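You operate a simulated robot arm through the tools that you are given. There is no shell and no other tool.

You are at the controls of a simulated robot arm. One attempt, no reset.

TASK
Give the board marked red mix its two coats, in that order.
Fine: use nest C and stop 2 and leave the slider there; no streaks; leave the valves as set for the second coat; mix takes both valves; the other boards stay dry where they lie; leave the latch, inserts and screens as they are.

It is judged by the outcome, as a careful person would: the job done as asked, and still so three seconds after it is handed in. It fails if anything else is knocked over, pushed out of place, dropped, spilled or broken.

THE ROBOT
A 7-joint arm with a two-finger gripper, fixed in place. Base frame: the origin is on the floor under the middle of its stand, x ahead of it, y to its left, z up. Units: cm, degrees, N and s.
With the tool pointing down near the work surface it reaches from about 34 to 76 cm from the base axis. Its first joint turns from -143.0 to 143.0 degrees. Payload 2.45 kg.
The tool frame sits at the grasp point between the pads (the TCP): z along the fingers, y along the line on which they close. The tips reach 2.6 cm beyond it. The gripper opens to 9.6 cm; its body begins 6.9 cm behind the TCP.
Orientation is that of the tool frame in the base frame, as a unit quaternion [x, y, z, w]. With the fingers straight down and closing along the base's y, the tool's x points along the base's -x, its y along +y and its z along -z.

THE INTERFACE
- The arm moves only by the tool play_rows. Its argument "commands" is a list of rows, each a list of 3 entries, a list of its own where there are three numbers: the shift along the base's x, y, z in cm, then the turn, a rotation vector about the base's x, y, z in degrees, then the opening, from 0 (shut) to 1 (fully open). In form: [[[dx, dy, dz], [rx, ry, rz], jaw], ...]. A call has 1 to 20 rows; each row shifts and turns the commanded pose from where the row before left it. A row lasts 0.2 s, in which the tool goes at most 5 cm and 8.6 degrees; a call with a longer step from one row to the next is refused whole, and so is a gripper value outside its range. Where a pose cannot be reached the arm comes as near as it can. A force on the tool above 40 N (or 10 N above the force at the start of the call, whichever is more), or a blocked arm, ends the call early, and 0.2 s more pass. The fingers move at their own pace (about 5 cm/s each) and stop on an object; they squeeze with about 26 N. The grip force told is the motor's: it shows also when the fingers shut on nothing. Time passes only in rows, and 0.2 s behind the last, so rows that do not move let the fingers close. It gives the time, the measured TCP pose, the force on the tool (base axes), the opening and the grip force at its end, in the units of the frame above (readings bear some noise), with the torque about the TCP (base axes, N m) and any sound that the robot's microphone picked up.
- Cameras (640 x 400 px; columns grow to the right, rows downward): "scene" is fixed at [21.95, -64.89, 170.87]; the picture's right is [0.70, -0.71, 0.00], its down [-0.57, -0.57, -0.59] and it looks along [0.42, 0.41, -0.81] (base axes); focal length 242 px, centre (320, 200). "wrist" rides on the gripper at [8.2, 0.3, -9.8] in the tool frame; the picture's right is [-0.04, 1.00, 0.00], its down [-0.73, -0.03, -0.68] and it looks along [-0.68, -0.03, 0.73] (tool axes); focal length 256 px, centre (320, 200). There is no depth. A picture from a camera that has moved, and an enlarged one, comes with that camera's place and axes in the base frame and with its lens.
- camera(camera): a new picture of that camera. The clock stands still meanwhile.
- move_column(by): slides the trunk up (or, below 0, down) by that many cm; the arm rides with it, the base frame stays. It gives what a move gives, with no picture.
- close_up(camera, box): a new picture of the part [left, top, right, bottom] of that camera's present view, enlarged. The clock stands still meanwhile.
- hand_in(): hands the job in; it is judged then, once.

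Nothing tells you positions but the pictures and the camera data. Unless the task says otherwise, let go and move clear before handing in.

The tools are called as a command line: name --argument value ..., lists and objects as JSON in quotes. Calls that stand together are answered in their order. play_rows: Moves the arm, as the interface text tells. Its arguments: {"type":"object","properties":{"commands":{"type":"array"}},"required":["commands"]} The other tools are called the same way: move_column (by) moves the trunk up or down; camera (camera) takes a picture; close_up (camera, box) takes an enlarged picture of a part of a camera's view; hand_in () hands the job in.

At the start:

```text
t: 0.0
position: [49.64, 5.16, 124.61]
ee_rot: [0.0, 1.0, 0.0, 0.0]
ft_force: [-0.1, -0.2, -0.1]
moment: [0.01, 0.0, 0.0]
opening: 9.61
gripper_force: 0.1
trunk travel left (down, up): [-57.5, 6.5]
```

scene: 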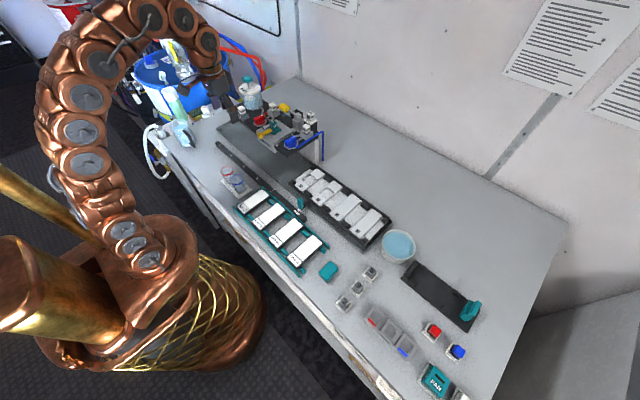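
wrist: 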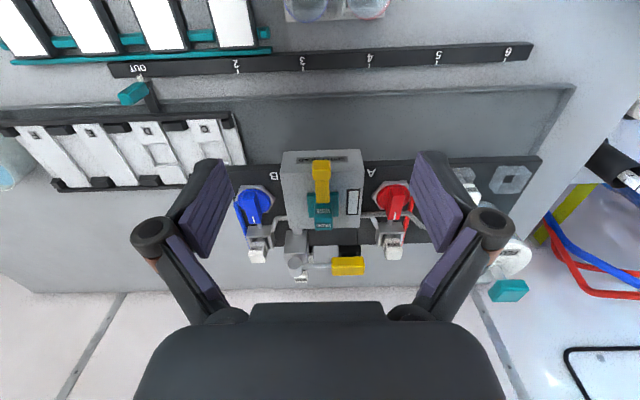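

I see a bench with a spray/coating station (red and blue valves, yellow levers), a slider rail with stops OUT, 2–6, a carriage with nests, and a rack of white boards. I'll take close-ups before moving anything.

close_up --camera "scene" --box '[200, 70, 400, 195]'

close_up --camera "scene" --box '[220, 150, 420, 275]'

close_up --camera "scene" --box '[320, 240, 520, 400]'

close_up --camera "wrist" --box '[0, 0, 320, 200]'

close_up --camera "wrist" --box '[220, 130, 540, 330]'

close_up --camera "scene" --box '[480, 0, 640, 130]'

```text
3.20 times, centred on (300, 132) of scene
camera zoom: at [21.95, -64.89, 170.87], right [0.7, -0.71, 0.0], down [-0.57, -0.57, -0.59], along [0.42, 0.41, -0.81], focal length 774 px, centre (384, 416)
```

zoom: 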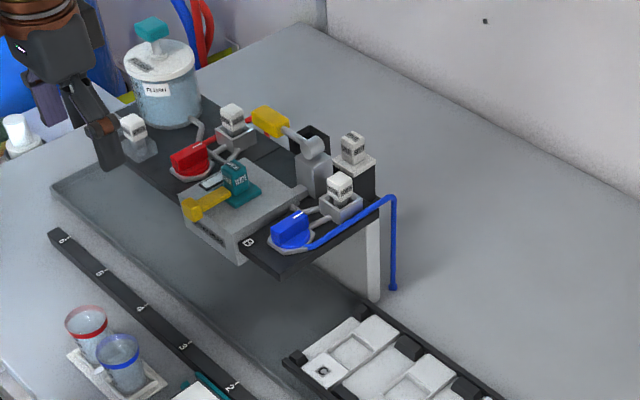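

```text
3.20 times, centred on (320, 212) of scene
camera zoom: at [21.95, -64.89, 170.87], right [0.7, -0.71, 0.0], down [-0.57, -0.57, -0.59], along [0.42, 0.41, -0.81], focal length 774 px, centre (320, 160)
```

zoom: 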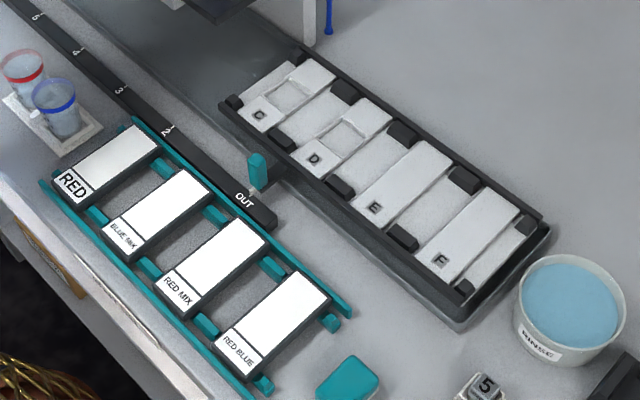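

```text
2.50 times, centred on (420, 320) of scene
camera zoom: at [21.95, -64.89, 170.87], right [0.7, -0.71, 0.0], down [-0.57, -0.57, -0.59], along [0.42, 0.41, -0.81], focal length 604 px, centre (70, -100)
```

zoom: 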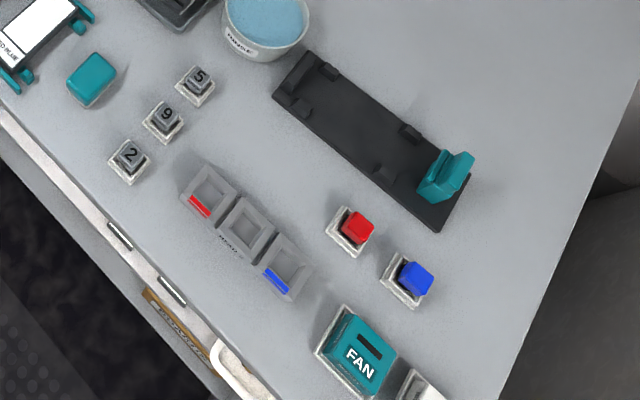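

```text
2.00 times, centred on (160, 100) of wrist
camera zoom: at [41.34, 5.56, 134.49], right [0.04, 1.0, 0.0], down [0.73, -0.03, 0.68], along [0.68, -0.03, -0.73], focal length 512 px, centre (640, 400)
```

zoom: 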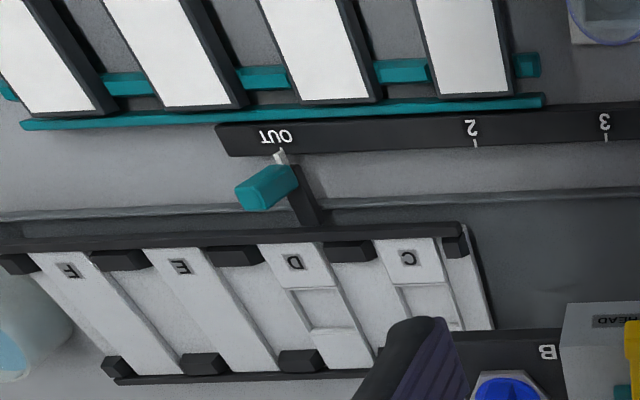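

```text
2.00 times, centred on (380, 230) of wrist
camera zoom: at [41.34, 5.56, 134.49], right [0.04, 1.0, 0.0], down [0.73, -0.03, 0.68], along [0.68, -0.03, -0.73], focal length 512 px, centre (200, 140)
```

zoom: 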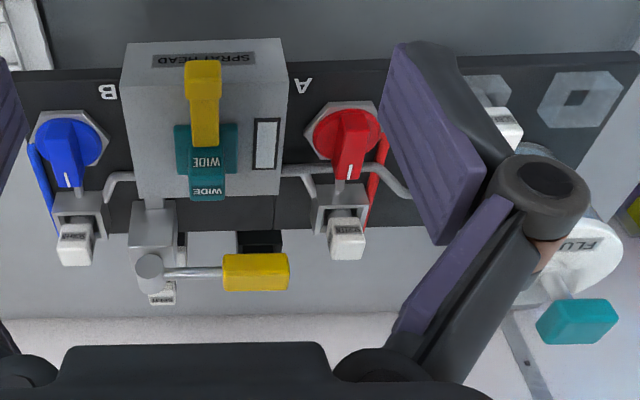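

```text
3.08 times, centred on (560, 65) of scene
camera zoom: at [21.95, -64.89, 170.87], right [0.7, -0.71, 0.0], down [-0.57, -0.57, -0.59], along [0.42, 0.41, -0.81], focal length 744 px, centre (-418, 615)
```

zoom: 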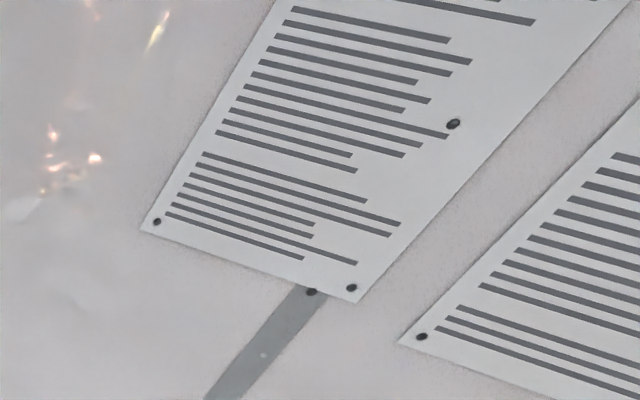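

The slider (nests C–F) looks to be at OUT with its handle near (54.6, -23, 96), and the bench surface is near z≈91. The spray head, with valves A (red) and B (blue), is near x≈70. I'll lower the trunk a little and look closer.

move_column --by -10

camera --camera "wrist"

camera --camera "scene"

```text
t: 1.3
position: [49.62, 5.27, 114.59]
ee_rot: [0.001, 1.0, 0.0, -0.001]
ft_force: [0.2, -0.3, 0.7]
moment: [0.0, -0.01, 0.01]
opening: 9.59
gripper_force: 0.1
trunk travel left (down, up): [-47.5, 16.5]
```

```text
taken
camera wrist: at [41.35, 5.55, 124.49], right [0.04, 1.0, 0.0], down [0.73, -0.03, 0.68], along [0.68, -0.03, -0.73], focal length 256 px, centre (320, 200)
```

wrist: 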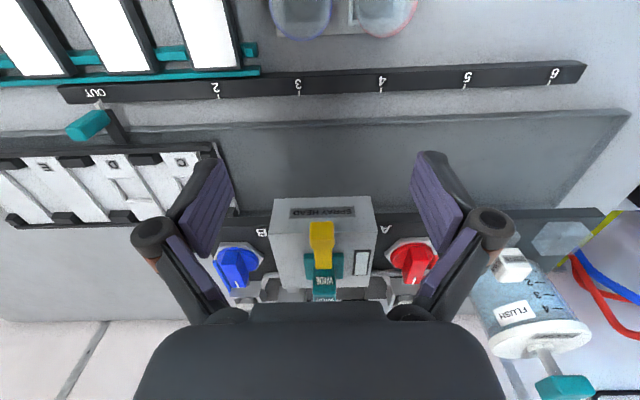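

```text
taken
```

scene: 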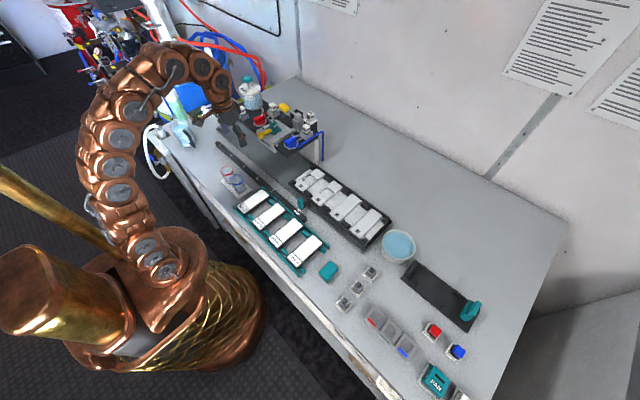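

The valves, head and lever are visible, and I need a closer look at their states. I'll move forward a little and inspect the head.

play_rows --commands '[[[3, 0, 0], [0, 0, 0], 1], [[3, 0, 0], [0, 0, 0], 1], [[3, 0, 0], [0, 0, 0], 1]]'

camera --camera "wrist"

close_up --camera "wrist" --box '[200, 80, 520, 280]'

close_up --camera "scene" --box '[230, 90, 340, 160]'

```text
t: 2.1
position: [55.64, 5.22, 114.71]
ee_rot: [0.001, 1.0, -0.001, 0.001]
ft_force: [-0.6, 0.0, 0.0]
moment: [0.0, 0.01, -0.03]
opening: 9.58
gripper_force: 0.1
out of reach, approached as far as the arm can: row 3
trunk travel left (down, up): [-47.5, 16.5]
```

```text
taken
camera wrist: at [47.4, 5.62, 124.64], right [0.04, 1.0, 0.0], down [0.73, -0.03, 0.68], along [0.68, -0.03, -0.73], focal length 256 px, centre (320, 200)
```

wrist: 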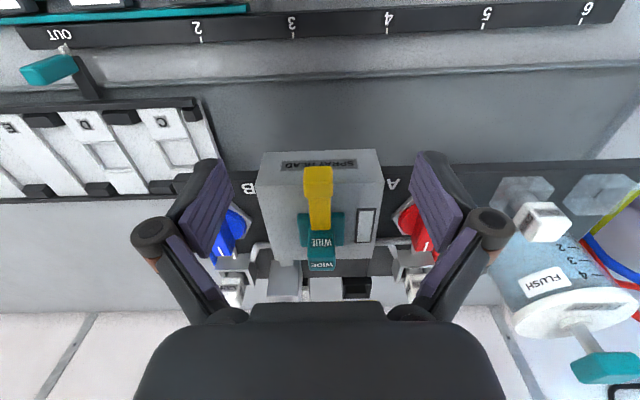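

```text
2.00 times, centred on (360, 180) of wrist
camera zoom: at [47.4, 5.62, 124.64], right [0.04, 1.0, 0.0], down [0.73, -0.03, 0.68], along [0.68, -0.03, -0.73], focal length 512 px, centre (240, 240)
```

zoom: 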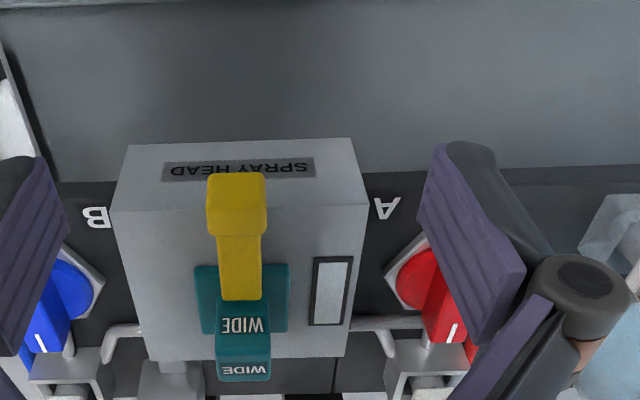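

```text
5.71 times, centred on (285, 125) of scene
camera zoom: at [21.95, -64.89, 170.87], right [0.7, -0.71, 0.0], down [-0.57, -0.57, -0.59], along [0.42, 0.41, -0.81], focal length 1382 px, centre (520, 629)
```

zoom: 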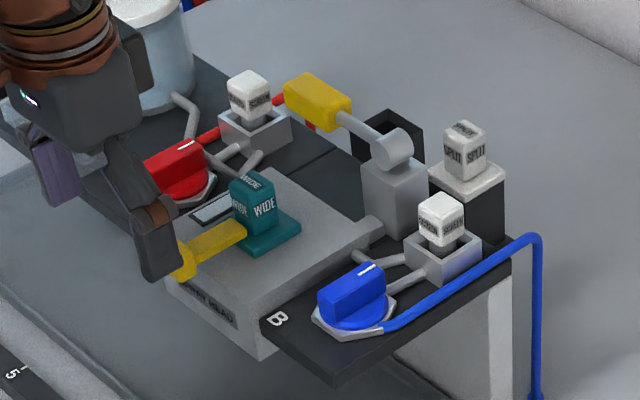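

The trigger lever (yellow, on a grey post behind the head) and the latch (yellow, over the WIDE insert) need a closer look. Reach was limited at this trunk height, so I'll raise the trunk and lower the hand by rows, off to the side, to see the head from there.

play_rows --commands '[[[-3, -4, 0], [0, 0, 0], 1], [[0, -4, 0], [0, 0, 0], 1], [[0, -4, 0], [0, 0, 0], 1], [[0, -4, 0], [0, 0, 0], 1]]'

move_column --by 10

play_rows --commands '[[[2, 0, -4], [0, 0, 0], 1], [[2, 0, -4], [0, 0, 0], 1], [[2, 0, -4], [0, 0, 0], 1], [[3, 0, 0], [0, 0, 0], 1], [[3, 0, 0], [0, 0, 0], 1]]'

camera --camera "wrist"

```text
t: 3.1
position: [52.62, -10.7, 114.8]
ee_rot: [-0.001, 1.0, 0.0, -0.001]
ft_force: [0.7, 0.9, 0.5]
moment: [-0.05, -0.01, -0.02]
opening: 9.62
gripper_force: 0.0
trunk travel left (down, up): [-47.5, 16.5]
```

```text
t: 4.5
position: [52.8, -10.57, 124.54]
ee_rot: [0.0, 1.0, 0.0, 0.0]
ft_force: [0.8, 0.0, -0.8]
moment: [-0.02, -0.06, -0.02]
opening: 9.56
gripper_force: 0.1
trunk travel left (down, up): [-57.5, 6.5]
```

```text
t: 5.7
position: [64.81, -10.56, 112.97]
ee_rot: [0.001, 1.0, 0.0, 0.0]
ft_force: [0.4, -0.6, 0.3]
moment: [0.0, -0.02, 0.0]
opening: 9.57
gripper_force: 0.1
trunk travel left (down, up): [-57.5, 6.5]
```

```text
taken
camera wrist: at [56.49, -10.27, 122.81], right [0.04, 1.0, 0.0], down [0.73, -0.03, 0.68], along [0.68, -0.03, -0.73], focal length 256 px, centre (320, 200)
```

wrist: 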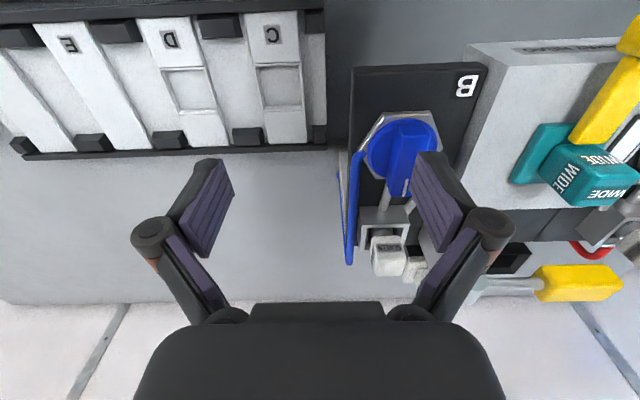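

Reach is better with the trunk high. I'll look closely at the head from here.

close_up --camera "wrist" --box '[440, 0, 640, 125]'

close_up --camera "wrist" --box '[440, 120, 640, 320]'

close_up --camera "wrist" --box '[0, 0, 340, 200]'

close_up --camera "wrist" --box '[330, 60, 490, 280]'

```text
3.20 times, centred on (540, 62) of wrist
camera zoom: at [56.49, -10.27, 122.81], right [0.04, 1.0, 0.0], down [0.73, -0.03, 0.68], along [0.68, -0.03, -0.73], focal length 819 px, centre (-384, 640)
```

zoom: 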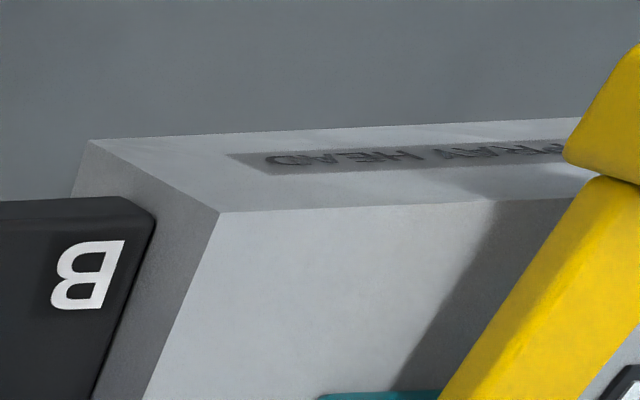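

```text
2.00 times, centred on (540, 220) of wrist
camera zoom: at [56.49, -10.27, 122.81], right [0.04, 1.0, 0.0], down [0.73, -0.03, 0.68], along [0.68, -0.03, -0.73], focal length 512 px, centre (-120, 160)
```

zoom: 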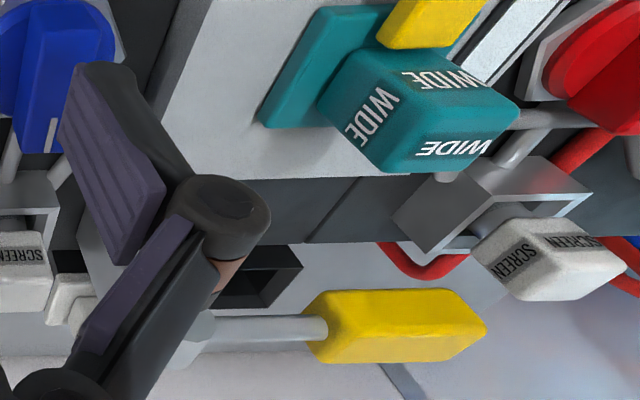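

```text
1.88 times, centred on (170, 100) of wrist
camera zoom: at [56.49, -10.27, 122.81], right [0.04, 1.0, 0.0], down [0.73, -0.03, 0.68], along [0.68, -0.03, -0.73], focal length 482 px, centre (602, 388)
```

zoom: 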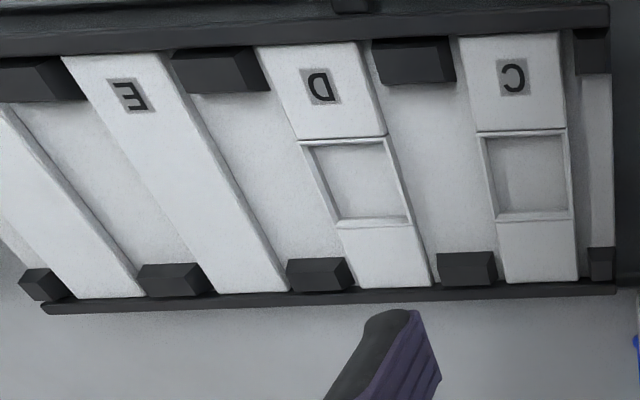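

```text
1.82 times, centred on (410, 170) of wrist
camera zoom: at [56.49, -10.27, 122.81], right [0.04, 1.0, 0.0], down [0.73, -0.03, 0.68], along [0.68, -0.03, -0.73], focal length 465 px, centre (156, 254)
```

zoom: 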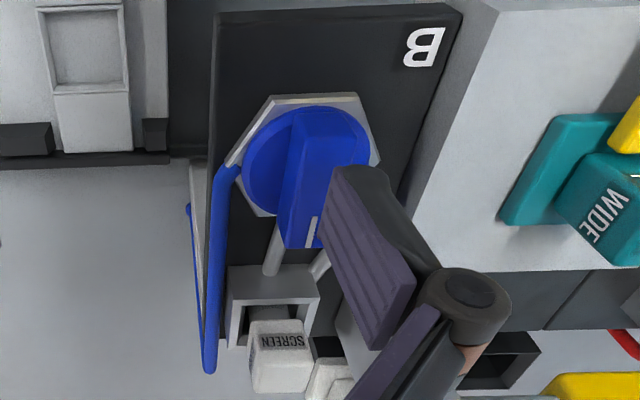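

The deck carries the head (centre y≈5, with the WIDE insert top near z≈110), the yellow trigger lever near (74, 8, 113), and a FLUSH bottle with a plunger near (73, 29, 118). Nest C is centred near y≈-15.4. I'll look at the FLUSH and red-valve side next.

play_rows --commands '[[[-3, 2, 3], [0, 0, 0], 1], [[-3, 4, 2], [0, 0, 0], 1], [[-2, 4, 0], [0, 0, 0], 1], [[0, 4, 0], [0, 0, 0], 1], [[0, 4, 0], [0, 0, 0], 1], [[0, 4, 0], [0, 0, 0], 1], [[0, 4, 0], [0, 0, 0], 1]]'

camera --camera "wrist"

close_up --camera "wrist" --box '[400, 120, 640, 400]'

close_up --camera "wrist" --box '[100, 120, 340, 300]'

```text
refused: row 2 steps farther than a row can; nothing moved
```

```text
taken
camera wrist: at [56.49, -10.27, 122.81], right [0.04, 1.0, 0.0], down [0.73, -0.03, 0.68], along [0.68, -0.03, -0.73], focal length 256 px, centre (320, 200)
```

wrist: 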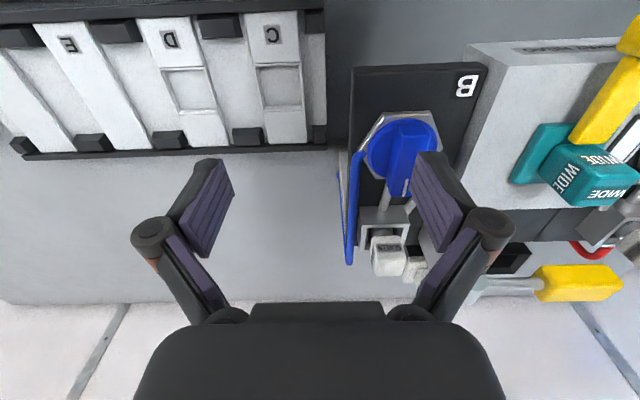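

```text
1.43 times, centred on (520, 260) of wrist
camera zoom: at [56.49, -10.27, 122.81], right [0.04, 1.0, 0.0], down [0.73, -0.03, 0.68], along [0.68, -0.03, -0.73], focal length 366 px, centre (34, 114)
```

zoom: 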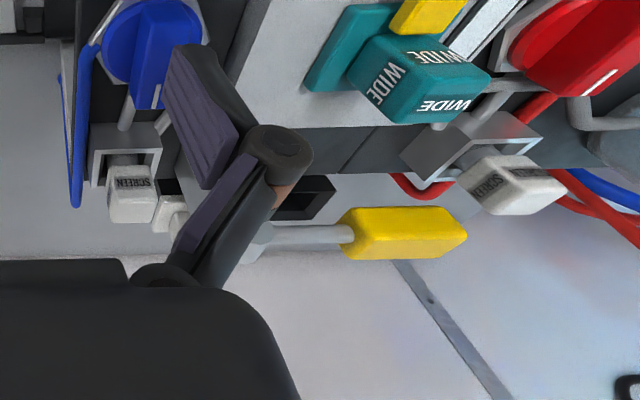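

```text
2.22 times, centred on (220, 210) of wrist
camera zoom: at [56.49, -10.27, 122.81], right [0.04, 1.0, 0.0], down [0.73, -0.03, 0.68], along [0.68, -0.03, -0.73], focal length 569 px, centre (542, 178)
```

zoom: 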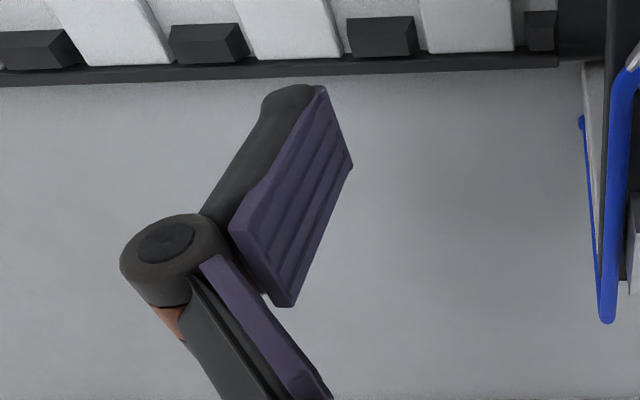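

The last move was refused because one step was too long. I'll repeat it with shorter steps, back and up first and then toward +y.

play_rows --commands '[[[-3, 0, 3], [0, 0, 0], 1], [[-3, 2, 2], [0, 0, 0], 1], [[-2, 4, 0], [0, 0, 0], 1], [[0, 4, 0], [0, 0, 0], 1], [[0, 4, 0], [0, 0, 0], 1], [[0, 4, 0], [0, 0, 0], 1], [[0, 4, 0], [0, 0, 0], 1], [[0, 4, 0], [0, 0, 0], 1]]'

camera --camera "wrist"

close_up --camera "wrist" --box '[400, 100, 640, 250]'

close_up --camera "wrist" --box '[100, 120, 340, 300]'

```text
t: 7.5
position: [56.86, 15.44, 117.79]
ee_rot: [0.0, 1.0, 0.0, 0.0]
ft_force: [0.0, -0.1, 0.3]
moment: [0.04, 0.0, 0.02]
opening: 9.62
gripper_force: 0.0
trunk travel left (down, up): [-57.5, 6.5]
```

```text
taken
camera wrist: at [48.64, 15.76, 127.68], right [0.04, 1.0, 0.0], down [0.73, -0.03, 0.68], along [0.68, -0.03, -0.73], focal length 256 px, centre (320, 200)
```

wrist: 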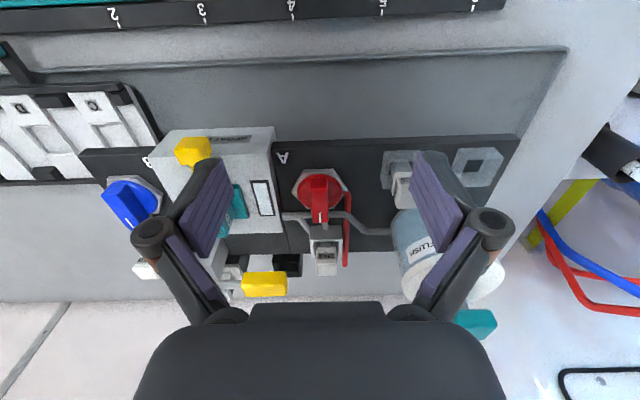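

```text
2.67 times, centred on (520, 175) of wrist
camera zoom: at [48.64, 15.76, 127.68], right [0.04, 1.0, 0.0], down [0.73, -0.03, 0.68], along [0.68, -0.03, -0.73], focal length 683 px, centre (-213, 267)
```

zoom: 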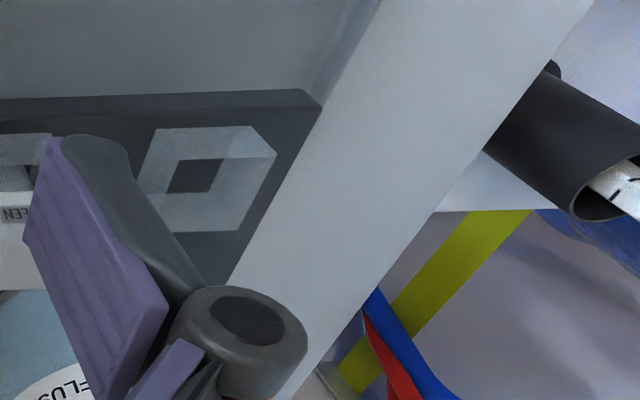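

```text
2.22 times, centred on (220, 210) of wrist
camera zoom: at [48.64, 15.76, 127.68], right [0.04, 1.0, 0.0], down [0.73, -0.03, 0.68], along [0.68, -0.03, -0.73], focal length 569 px, centre (542, 178)
```

zoom: 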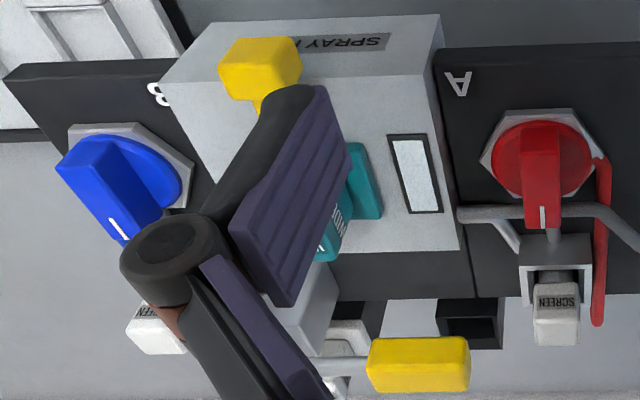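

I see the red valve knob, the head's window and the flush line into the head. I'll zoom in for any marks around the valve knobs and on the head.

close_up --camera "wrist" --box '[270, 140, 370, 290]'

close_up --camera "wrist" --box '[70, 130, 180, 240]'

close_up --camera "scene" --box '[225, 70, 295, 125]'

close_up --camera "scene" --box '[270, 95, 340, 150]'

```text
2.67 times, centred on (320, 215) of wrist
camera zoom: at [48.64, 15.76, 127.68], right [0.04, 1.0, 0.0], down [0.73, -0.03, 0.68], along [0.68, -0.03, -0.73], focal length 683 px, centre (320, 160)
```

zoom: 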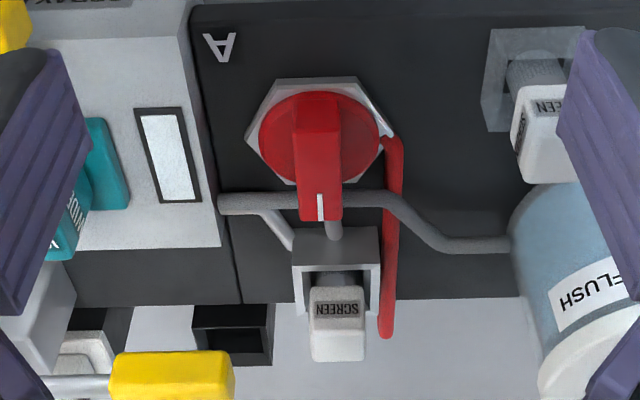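

```text
3.64 times, centred on (125, 185) of wrist
camera zoom: at [48.64, 15.76, 127.68], right [0.04, 1.0, 0.0], down [0.73, -0.03, 0.68], along [0.68, -0.03, -0.73], focal length 931 px, centre (1029, 254)
```

zoom: 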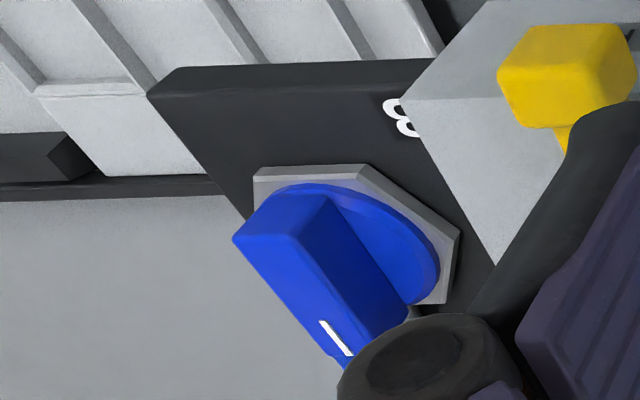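

```text
7.27 times, centred on (260, 98) of scene
camera zoom: at [21.95, -64.89, 170.87], right [0.7, -0.71, 0.0], down [-0.57, -0.57, -0.59], along [0.42, 0.41, -0.81], focal length 1758 px, centre (756, 946)
```

zoom: 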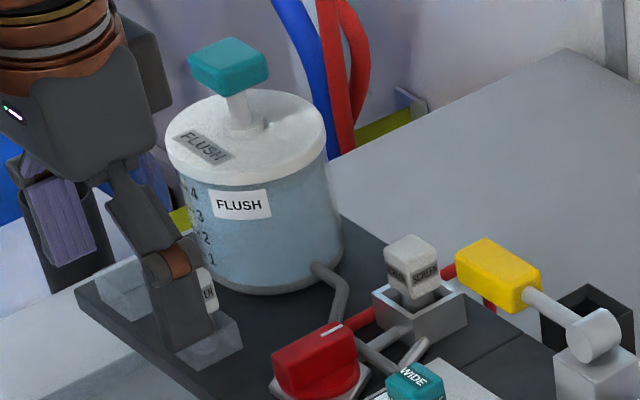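

```text
7.27 times, centred on (305, 122) of scene
camera zoom: at [21.95, -64.89, 170.87], right [0.7, -0.71, 0.0], down [-0.57, -0.57, -0.59], along [0.42, 0.41, -0.81], focal length 1758 px, centre (429, 764)
```

zoom: 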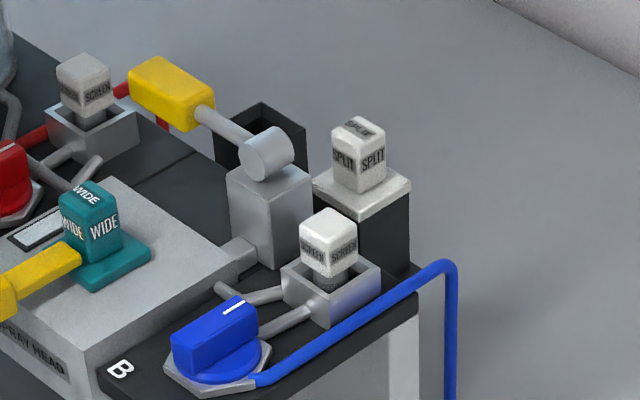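

I need to understand how the trigger lever pivots, so I'll zoom in on it as far as I can.

close_up --camera "scene" --box '[275, 95, 320, 130]'

close_up --camera "scene" --box '[250, 100, 300, 140]'

play_rows --commands '[[[-3, 4, 0], [0, 0, 0], 1], [[0, 4, 0], [0, 0, 0], 1], [[0, 4, 0], [0, 0, 0], 1], [[3, 4, 0], [0, 0, 0], 1]]'

camera --camera "wrist"

close_up --camera "wrist" --box '[0, 100, 200, 300]'

```text
11.43 times, centred on (298, 112) of scene
camera zoom: at [21.95, -64.89, 170.87], right [0.7, -0.71, 0.0], down [-0.57, -0.57, -0.59], along [0.42, 0.41, -0.81], focal length 2763 px, centre (577, 1200)
```

zoom: 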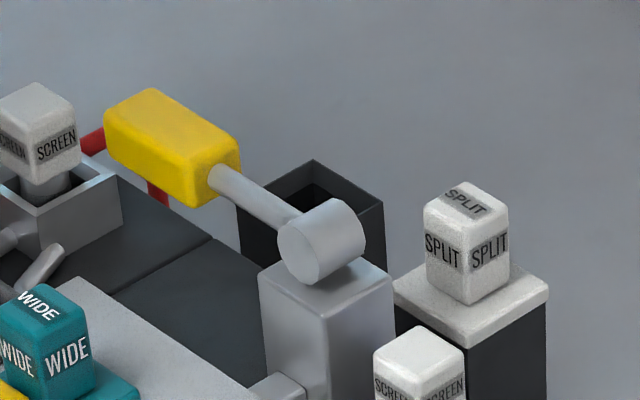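

```text
10.00 times, centred on (275, 120) of scene
camera zoom: at [21.95, -64.89, 170.87], right [0.7, -0.71, 0.0], down [-0.57, -0.57, -0.59], along [0.42, 0.41, -0.81], focal length 2418 px, centre (770, 1000)
```

zoom: 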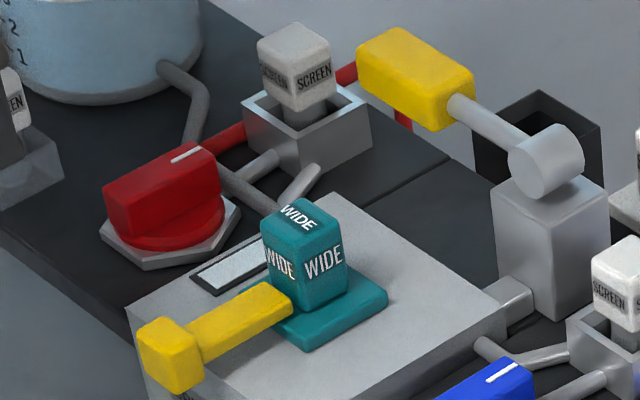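

```text
t: 8.5
position: [56.62, 31.18, 116.97]
ee_rot: [0.0, 1.0, 0.001, 0.001]
ft_force: [-1.0, -0.4, 1.3]
moment: [0.02, -0.07, -0.01]
opening: 9.6
gripper_force: 0.1
out of reach, approached as far as the arm can: row 4
trunk travel left (down, up): [-57.5, 6.5]
```

```text
taken
camera wrist: at [48.4, 31.49, 126.89], right [0.04, 1.0, 0.0], down [0.73, -0.03, 0.68], along [0.68, -0.03, -0.73], focal length 256 px, centre (320, 200)
```

wrist: 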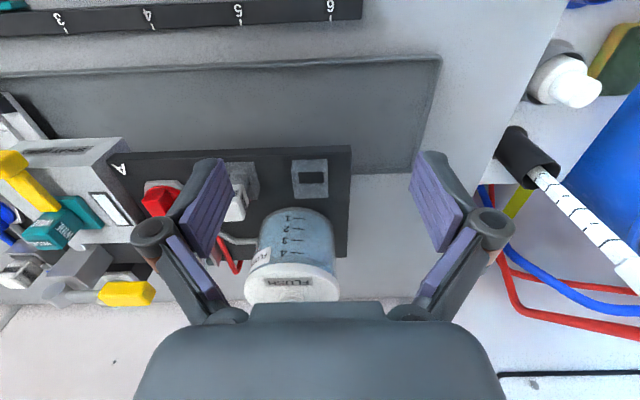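

```text
2.00 times, centred on (100, 200) of wrist
camera zoom: at [48.4, 31.49, 126.89], right [0.04, 1.0, 0.0], down [0.73, -0.03, 0.68], along [0.68, -0.03, -0.73], focal length 512 px, centre (760, 200)
```

zoom: 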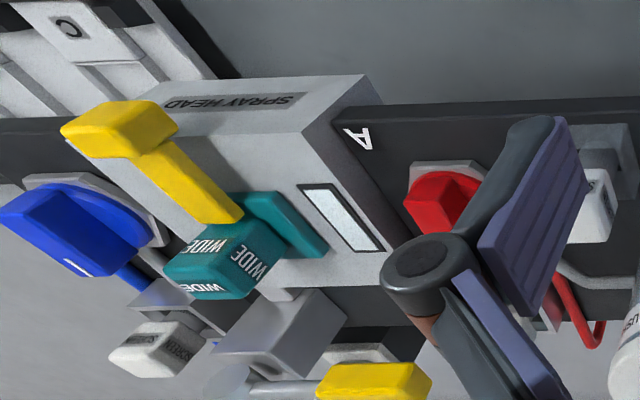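

The lever pivots about the x axis, on a boss on the post, so pressing the yellow handle down should be the trigger. I'll tilt the hand so the wrist camera looks horizontally under the deck and at the front.

play_rows --commands '[[[-3, -4, 0], [0, 0, 0], 1], [[-2, -4, 0], [0, -8, 0], 1], [[-1, -4, 0], [0, -8, 0], 1], [[0, -4, 0], [0, -8, 0], 1], [[0, -4, 0], [0, -8, 0], 1], [[0, -4, 0], [0, -8, 0], 1]]'

camera --camera "wrist"

```text
t: 9.9
position: [50.52, 7.2, 116.84]
ee_rot: [-0.001, 0.94, 0.001, 0.342]
ft_force: [0.3, -0.1, -0.4]
moment: [-0.03, 0.04, -0.04]
opening: 9.6
gripper_force: 0.1
trunk travel left (down, up): [-57.5, 6.5]
```

```text
taken
camera wrist: at [37.85, 7.49, 119.22], right [0.03, 1.0, 0.03], down [0.12, -0.03, 0.99], along [0.99, -0.03, -0.13], focal length 256 px, centre (320, 200)
```

wrist: 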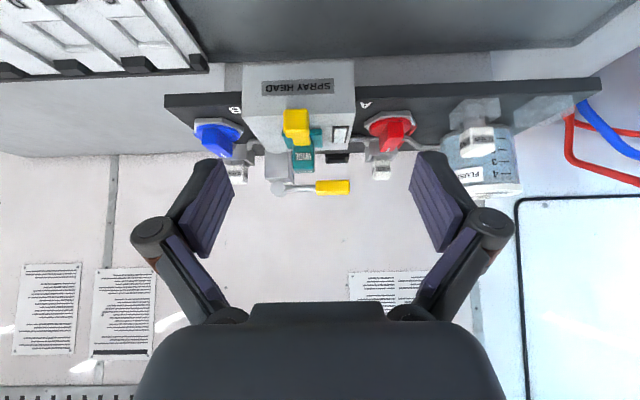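

The view works, with the picture upside down. I'll lower the hand to look under the deck.

play_rows --commands '[[[0, 0, -4], [0, 0, 0], 1], [[0, 0, -4], [0, 0, 0], 1], [[0, 0, -3], [0, 0, 0], 1]]'

camera --camera "wrist"

close_up --camera "wrist" --box '[160, 40, 480, 240]'

```text
t: 10.7
position: [50.36, 7.37, 106.03]
ee_rot: [0.0, 0.94, 0.001, 0.342]
ft_force: [-0.6, 0.5, -0.1]
moment: [0.03, 0.0, 0.01]
opening: 9.59
gripper_force: 0.0
trunk travel left (down, up): [-57.5, 6.5]
```

```text
taken
camera wrist: at [37.75, 7.55, 108.33], right [0.03, 1.0, 0.03], down [0.13, -0.03, 0.99], along [0.99, -0.03, -0.13], focal length 256 px, centre (320, 200)
```

wrist: 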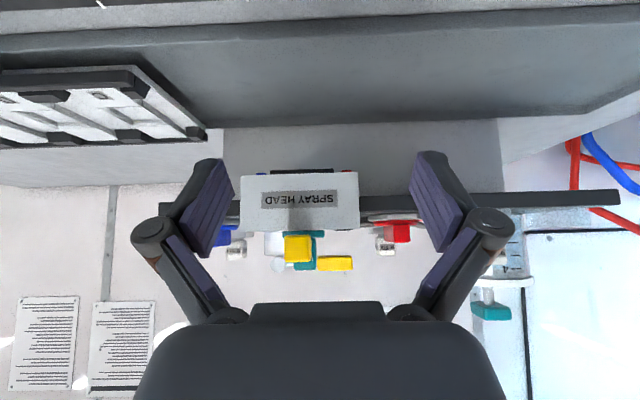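

```text
2.00 times, centred on (320, 140) of wrist
camera zoom: at [37.75, 7.55, 108.33], right [0.03, 1.0, 0.03], down [0.13, -0.03, 0.99], along [0.99, -0.03, -0.13], focal length 512 px, centre (320, 320)
```

zoom: 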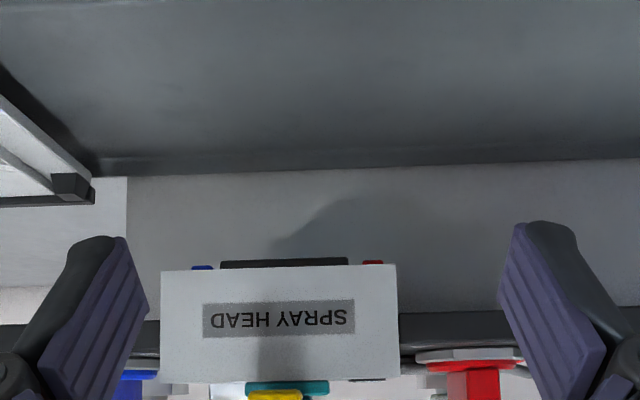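

Beneath the head there is a black nozzle plate with a blue and a red port. I'll tilt further and go a little lower to see its underside.

play_rows --commands '[[[0, -1, -1], [0, -7, 0], 1], [[0, -1, -2], [0, -7, 0], 1], [[0, 0, -2], [0, -7, 0], 1], [[0, 0, -1], [0, 0, 0], 1]]'

camera --camera "wrist"

close_up --camera "wrist" --box '[200, 80, 440, 230]'

close_up --camera "wrist" --box '[0, 200, 200, 400]'

```text
t: 11.7
position: [59.22, 6.17, 104.77]
ee_rot: [0.003, 0.868, -0.008, 0.496]
ft_force: [-0.1, 0.5, 0.2]
moment: [-0.03, -0.01, -0.03]
opening: 9.59
gripper_force: 0.1
out of reach, approached as far as the arm can: row 1, 2, 3, 4
trunk travel left (down, up): [-57.5, 6.5]
```

```text
taken
camera wrist: at [46.44, 6.6, 102.76], right [0.03, 1.0, 0.02], down [-0.21, -0.02, 0.98], along [0.98, -0.04, 0.21], focal length 256 px, centre (320, 200)
```

wrist: 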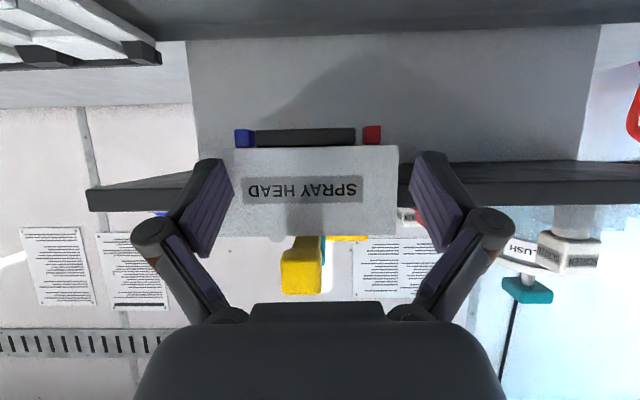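

```text
2.67 times, centred on (320, 155) of wrist
camera zoom: at [46.44, 6.6, 102.76], right [0.03, 1.0, 0.02], down [-0.21, -0.02, 0.98], along [0.98, -0.04, 0.21], focal length 683 px, centre (320, 320)
```

zoom: 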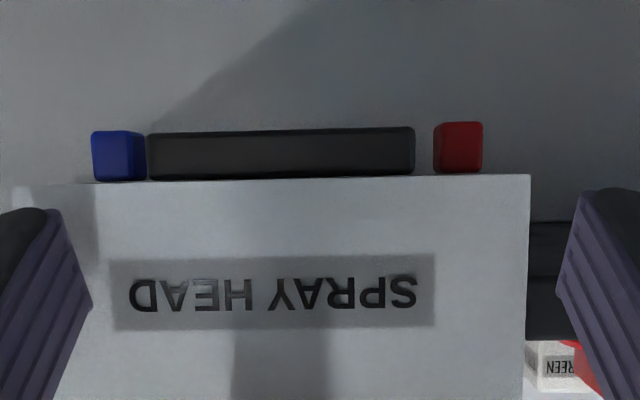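

```text
2.00 times, centred on (100, 300) of wrist
camera zoom: at [46.44, 6.6, 102.76], right [0.03, 1.0, 0.02], down [-0.21, -0.02, 0.98], along [0.98, -0.04, 0.21], focal length 512 px, centre (760, 0)
```

zoom: 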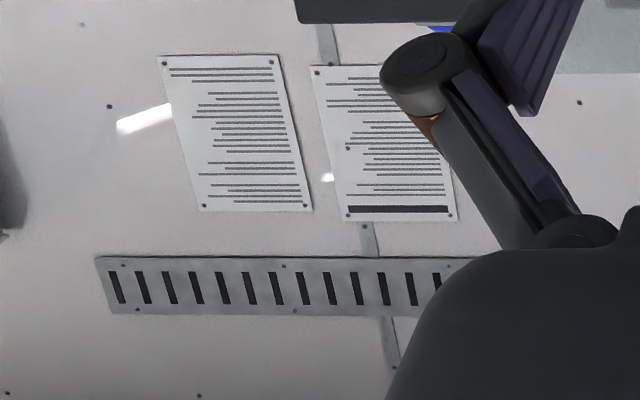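

Right now the hand sits just in front of the head, so I'll back straight away from it and level the tool. Then I'll go look at the board rack.

play_rows --commands '[[[-4, 0, 0], [0, 0, 0], 1], [[-3, 0, 2], [0, 7, 0], 1], [[-3, 0, 2], [0, 7, 0], 1], [[-2, 0, 2], [0, 7, 0], 1], [[-1, 0, 2], [0, 8, 0], 1], [[0, 0, 2], [0, 8, 0], 1], [[0, 0, 2], [0, 8, 0], 1], [[0, 0, 1], [0, 8, 0], 1], [[0, 0, 0], [0, 8, 0], 1]]'

```text
t: 13.7
position: [50.52, 5.62, 118.97]
ee_rot: [0.001, 1.0, 0.0, -0.001]
ft_force: [-0.7, -0.5, 0.4]
moment: [-0.01, -0.03, 0.0]
opening: 9.62
gripper_force: 0.1
out of reach, approached as far as the arm can: row 1
trunk travel left (down, up): [-57.5, 6.5]
```

Tool is vertical again. I'm moving over toward the rack for a close view.

play_rows --commands '[[[-2, -4, 0], [0, 0, 0], 1], [[-2, -4, 0], [0, 0, 0], 1], [[-2, -4, 0], [0, 0, 0], 1], [[-2, -4, 0], [0, 0, 0], 1], [[-2, -4, 0], [0, 0, 0], 1], [[-2, -4, -1], [0, 0, 0], 1], [[-2, -3, -3], [0, 0, 0], 1], [[0, -2, -3], [0, 0, 0], 1]]'

camera --camera "wrist"

close_up --camera "wrist" --box '[120, 0, 520, 200]'

```text
t: 15.5
position: [36.34, -23.17, 112.11]
ee_rot: [0.0, 1.0, 0.0, 0.001]
ft_force: [0.4, -0.4, -0.7]
moment: [-0.01, 0.0, -0.02]
opening: 9.59
gripper_force: 0.1
trunk travel left (down, up): [-57.5, 6.5]
```

```text
taken
camera wrist: at [28.0, -22.95, 121.97], right [0.04, 1.0, 0.0], down [0.73, -0.03, 0.68], along [0.68, -0.03, -0.73], focal length 256 px, centre (320, 200)
```

wrist: 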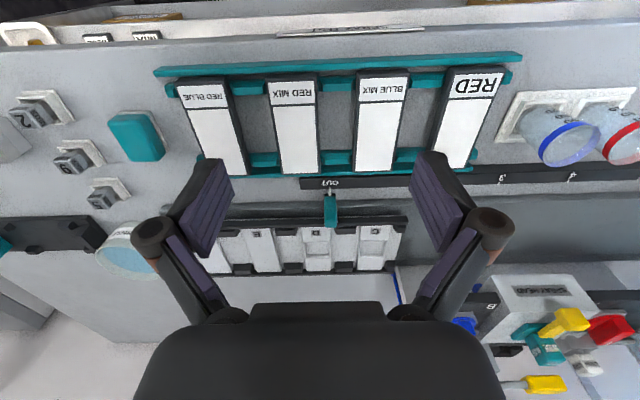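

```text
1.60 times, centred on (320, 100) of wrist
camera zoom: at [28.0, -22.95, 121.97], right [0.04, 1.0, 0.0], down [0.73, -0.03, 0.68], along [0.68, -0.03, -0.73], focal length 410 px, centre (320, 360)
```

zoom: 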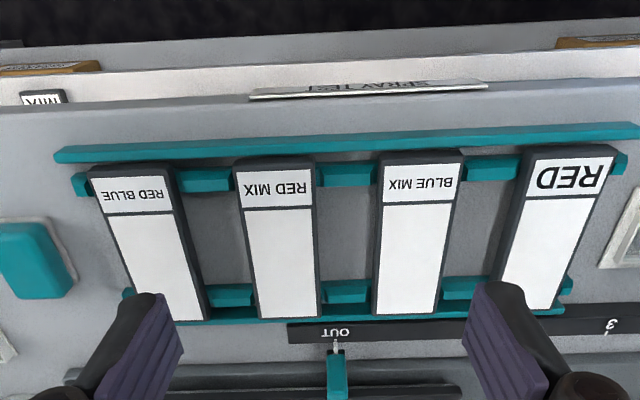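

Boards in order from -y: RED BLUE, RED MIX, BLUE MIX, RED. I'll triangulate the RED MIX board precisely with zooms from both cameras.

close_up --camera "scene" --box '[255, 205, 325, 275]'

close_up --camera "wrist" --box '[230, 50, 380, 210]'

close_up --camera "wrist" --box '[0, 0, 320, 60]'

close_up --camera "wrist" --box '[480, 60, 640, 200]'

```text
5.71 times, centred on (290, 240) of scene
camera zoom: at [21.95, -64.89, 170.87], right [0.7, -0.71, 0.0], down [-0.57, -0.57, -0.59], along [0.42, 0.41, -0.81], focal length 1382 px, centre (491, -29)
```

zoom: 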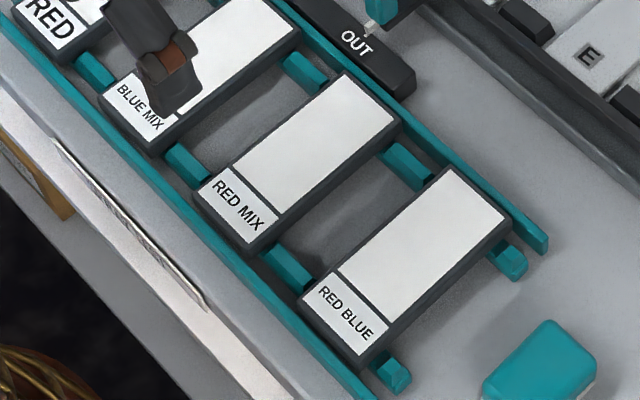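

```text
2.50 times, centred on (305, 130) of wrist
camera zoom: at [28.0, -22.95, 121.97], right [0.04, 1.0, 0.0], down [0.73, -0.03, 0.68], along [0.68, -0.03, -0.73], focal length 640 px, centre (358, 375)
```

zoom: 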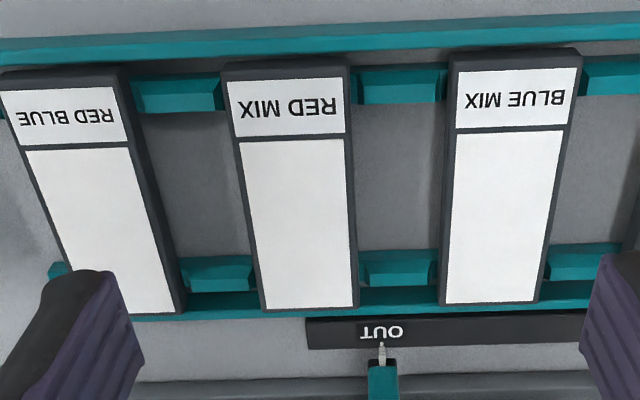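

```text
2.00 times, centred on (160, 30) of wrist
camera zoom: at [28.0, -22.95, 121.97], right [0.04, 1.0, 0.0], down [0.73, -0.03, 0.68], along [0.68, -0.03, -0.73], focal length 512 px, centre (640, 540)
```

zoom: 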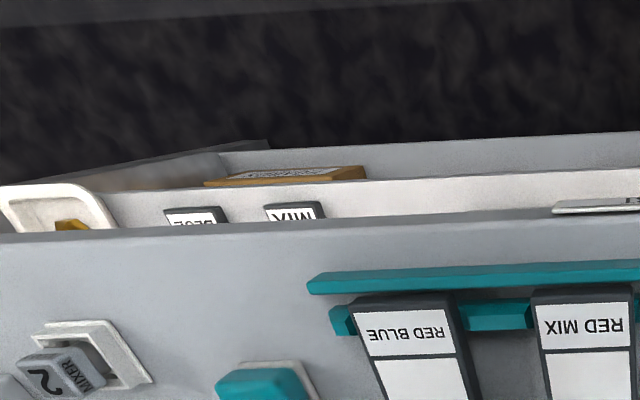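

```text
2.86 times, centred on (560, 130) of wrist
camera zoom: at [28.0, -22.95, 121.97], right [0.04, 1.0, 0.0], down [0.73, -0.03, 0.68], along [0.68, -0.03, -0.73], focal length 731 px, centre (-366, 400)
```

zoom: 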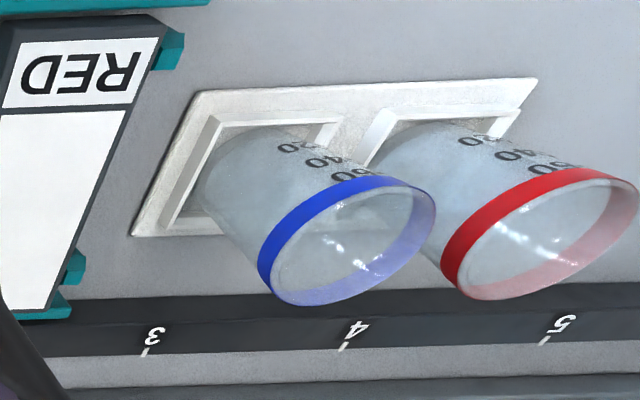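

There's a tag on the bench's front edge and plates in the drawer, so I'll zoom in to see whether they carry instructions.

close_up --camera "wrist" --box '[270, 20, 430, 50]'

close_up --camera "wrist" --box '[80, 5, 200, 60]'

close_up --camera "scene" --box '[255, 215, 295, 265]'

close_up --camera "scene" --box '[330, 330, 440, 400]'

```text
4.00 times, centred on (350, 35) of wrist
camera zoom: at [28.0, -22.95, 121.97], right [0.04, 1.0, 0.0], down [0.73, -0.03, 0.68], along [0.68, -0.03, -0.73], focal length 1024 px, centre (200, 860)
```

zoom: 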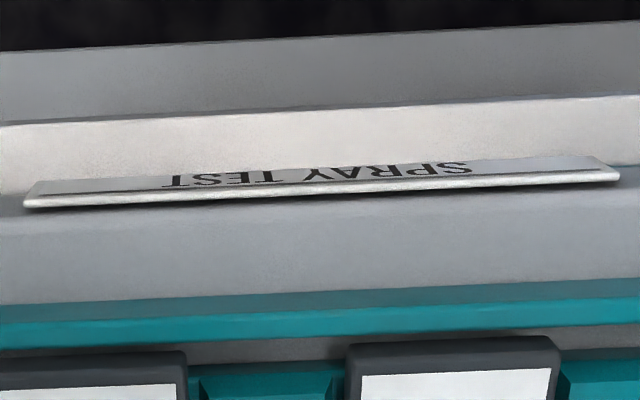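

```text
5.33 times, centred on (140, 32) of wrist
camera zoom: at [28.0, -22.95, 121.97], right [0.04, 1.0, 0.0], down [0.73, -0.03, 0.68], along [0.68, -0.03, -0.73], focal length 1365 px, centre (1280, 1093)
```

zoom: 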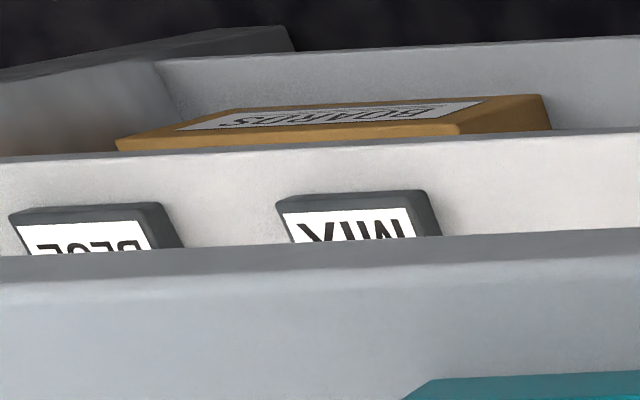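

```text
8.00 times, centred on (275, 240) of scene
camera zoom: at [21.95, -64.89, 170.87], right [0.7, -0.71, 0.0], down [-0.57, -0.57, -0.59], along [0.42, 0.41, -0.81], focal length 1934 px, centre (680, -120)
```

zoom: 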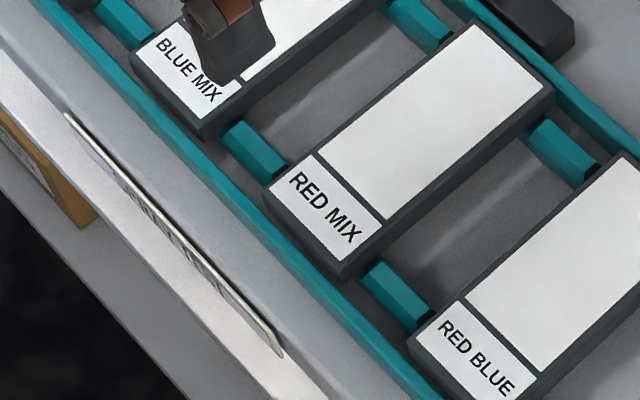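

```text
5.71 times, centred on (385, 365) of scene
camera zoom: at [21.95, -64.89, 170.87], right [0.7, -0.71, 0.0], down [-0.57, -0.57, -0.59], along [0.42, 0.41, -0.81], focal length 1382 px, centre (-51, -743)
```

zoom: 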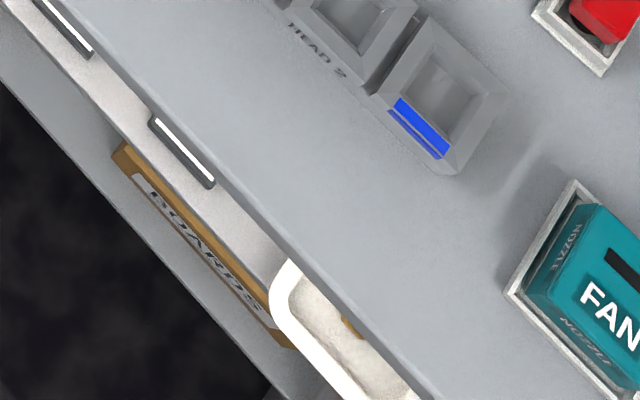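

The RED MIX board's white face spans x 37.7–50.0 and y -29.3 to -24.0, with its top near z≈92.3. Next I'll look closely at nest C and the slider handle from low over the tray.

play_rows --commands '[[[4, 1, 0], [0, 0, 0], 1], [[4, 1, 0], [0, 0, 0], 1], [[4, 1, 0], [0, 0, 0], 1], [[4, 1, 0], [0, 0, 0], 1], [[2, 0, -2], [0, 0, 0], 1], [[0, 0, -3], [0, 0, 0], 1]]'

camera --camera "wrist"

close_up --camera "wrist" --box '[160, 0, 480, 200]'

```text
t: 16.9
position: [54.42, -19.5, 107.08]
ee_rot: [0.0, 1.0, 0.001, 0.0]
ft_force: [0.6, -0.2, 0.0]
moment: [-0.02, 0.02, -0.01]
opening: 9.6
gripper_force: 0.0
trunk travel left (down, up): [-57.5, 6.5]
```

```text
taken
camera wrist: at [46.18, -19.07, 116.9], right [0.04, 1.0, 0.0], down [0.73, -0.03, 0.68], along [0.68, -0.03, -0.73], focal length 256 px, centre (320, 200)
```

wrist: 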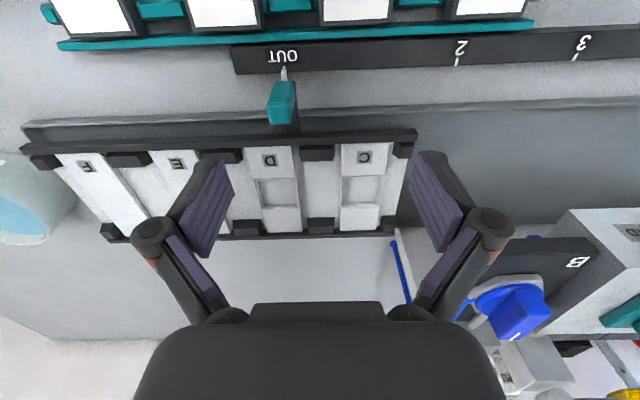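

```text
2.00 times, centred on (320, 100) of wrist
camera zoom: at [46.18, -19.07, 116.9], right [0.04, 1.0, 0.0], down [0.73, -0.03, 0.68], along [0.68, -0.03, -0.73], focal length 512 px, centre (320, 400)
```

zoom: 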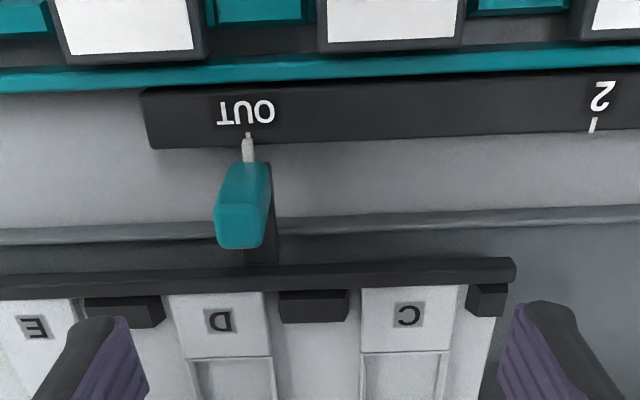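

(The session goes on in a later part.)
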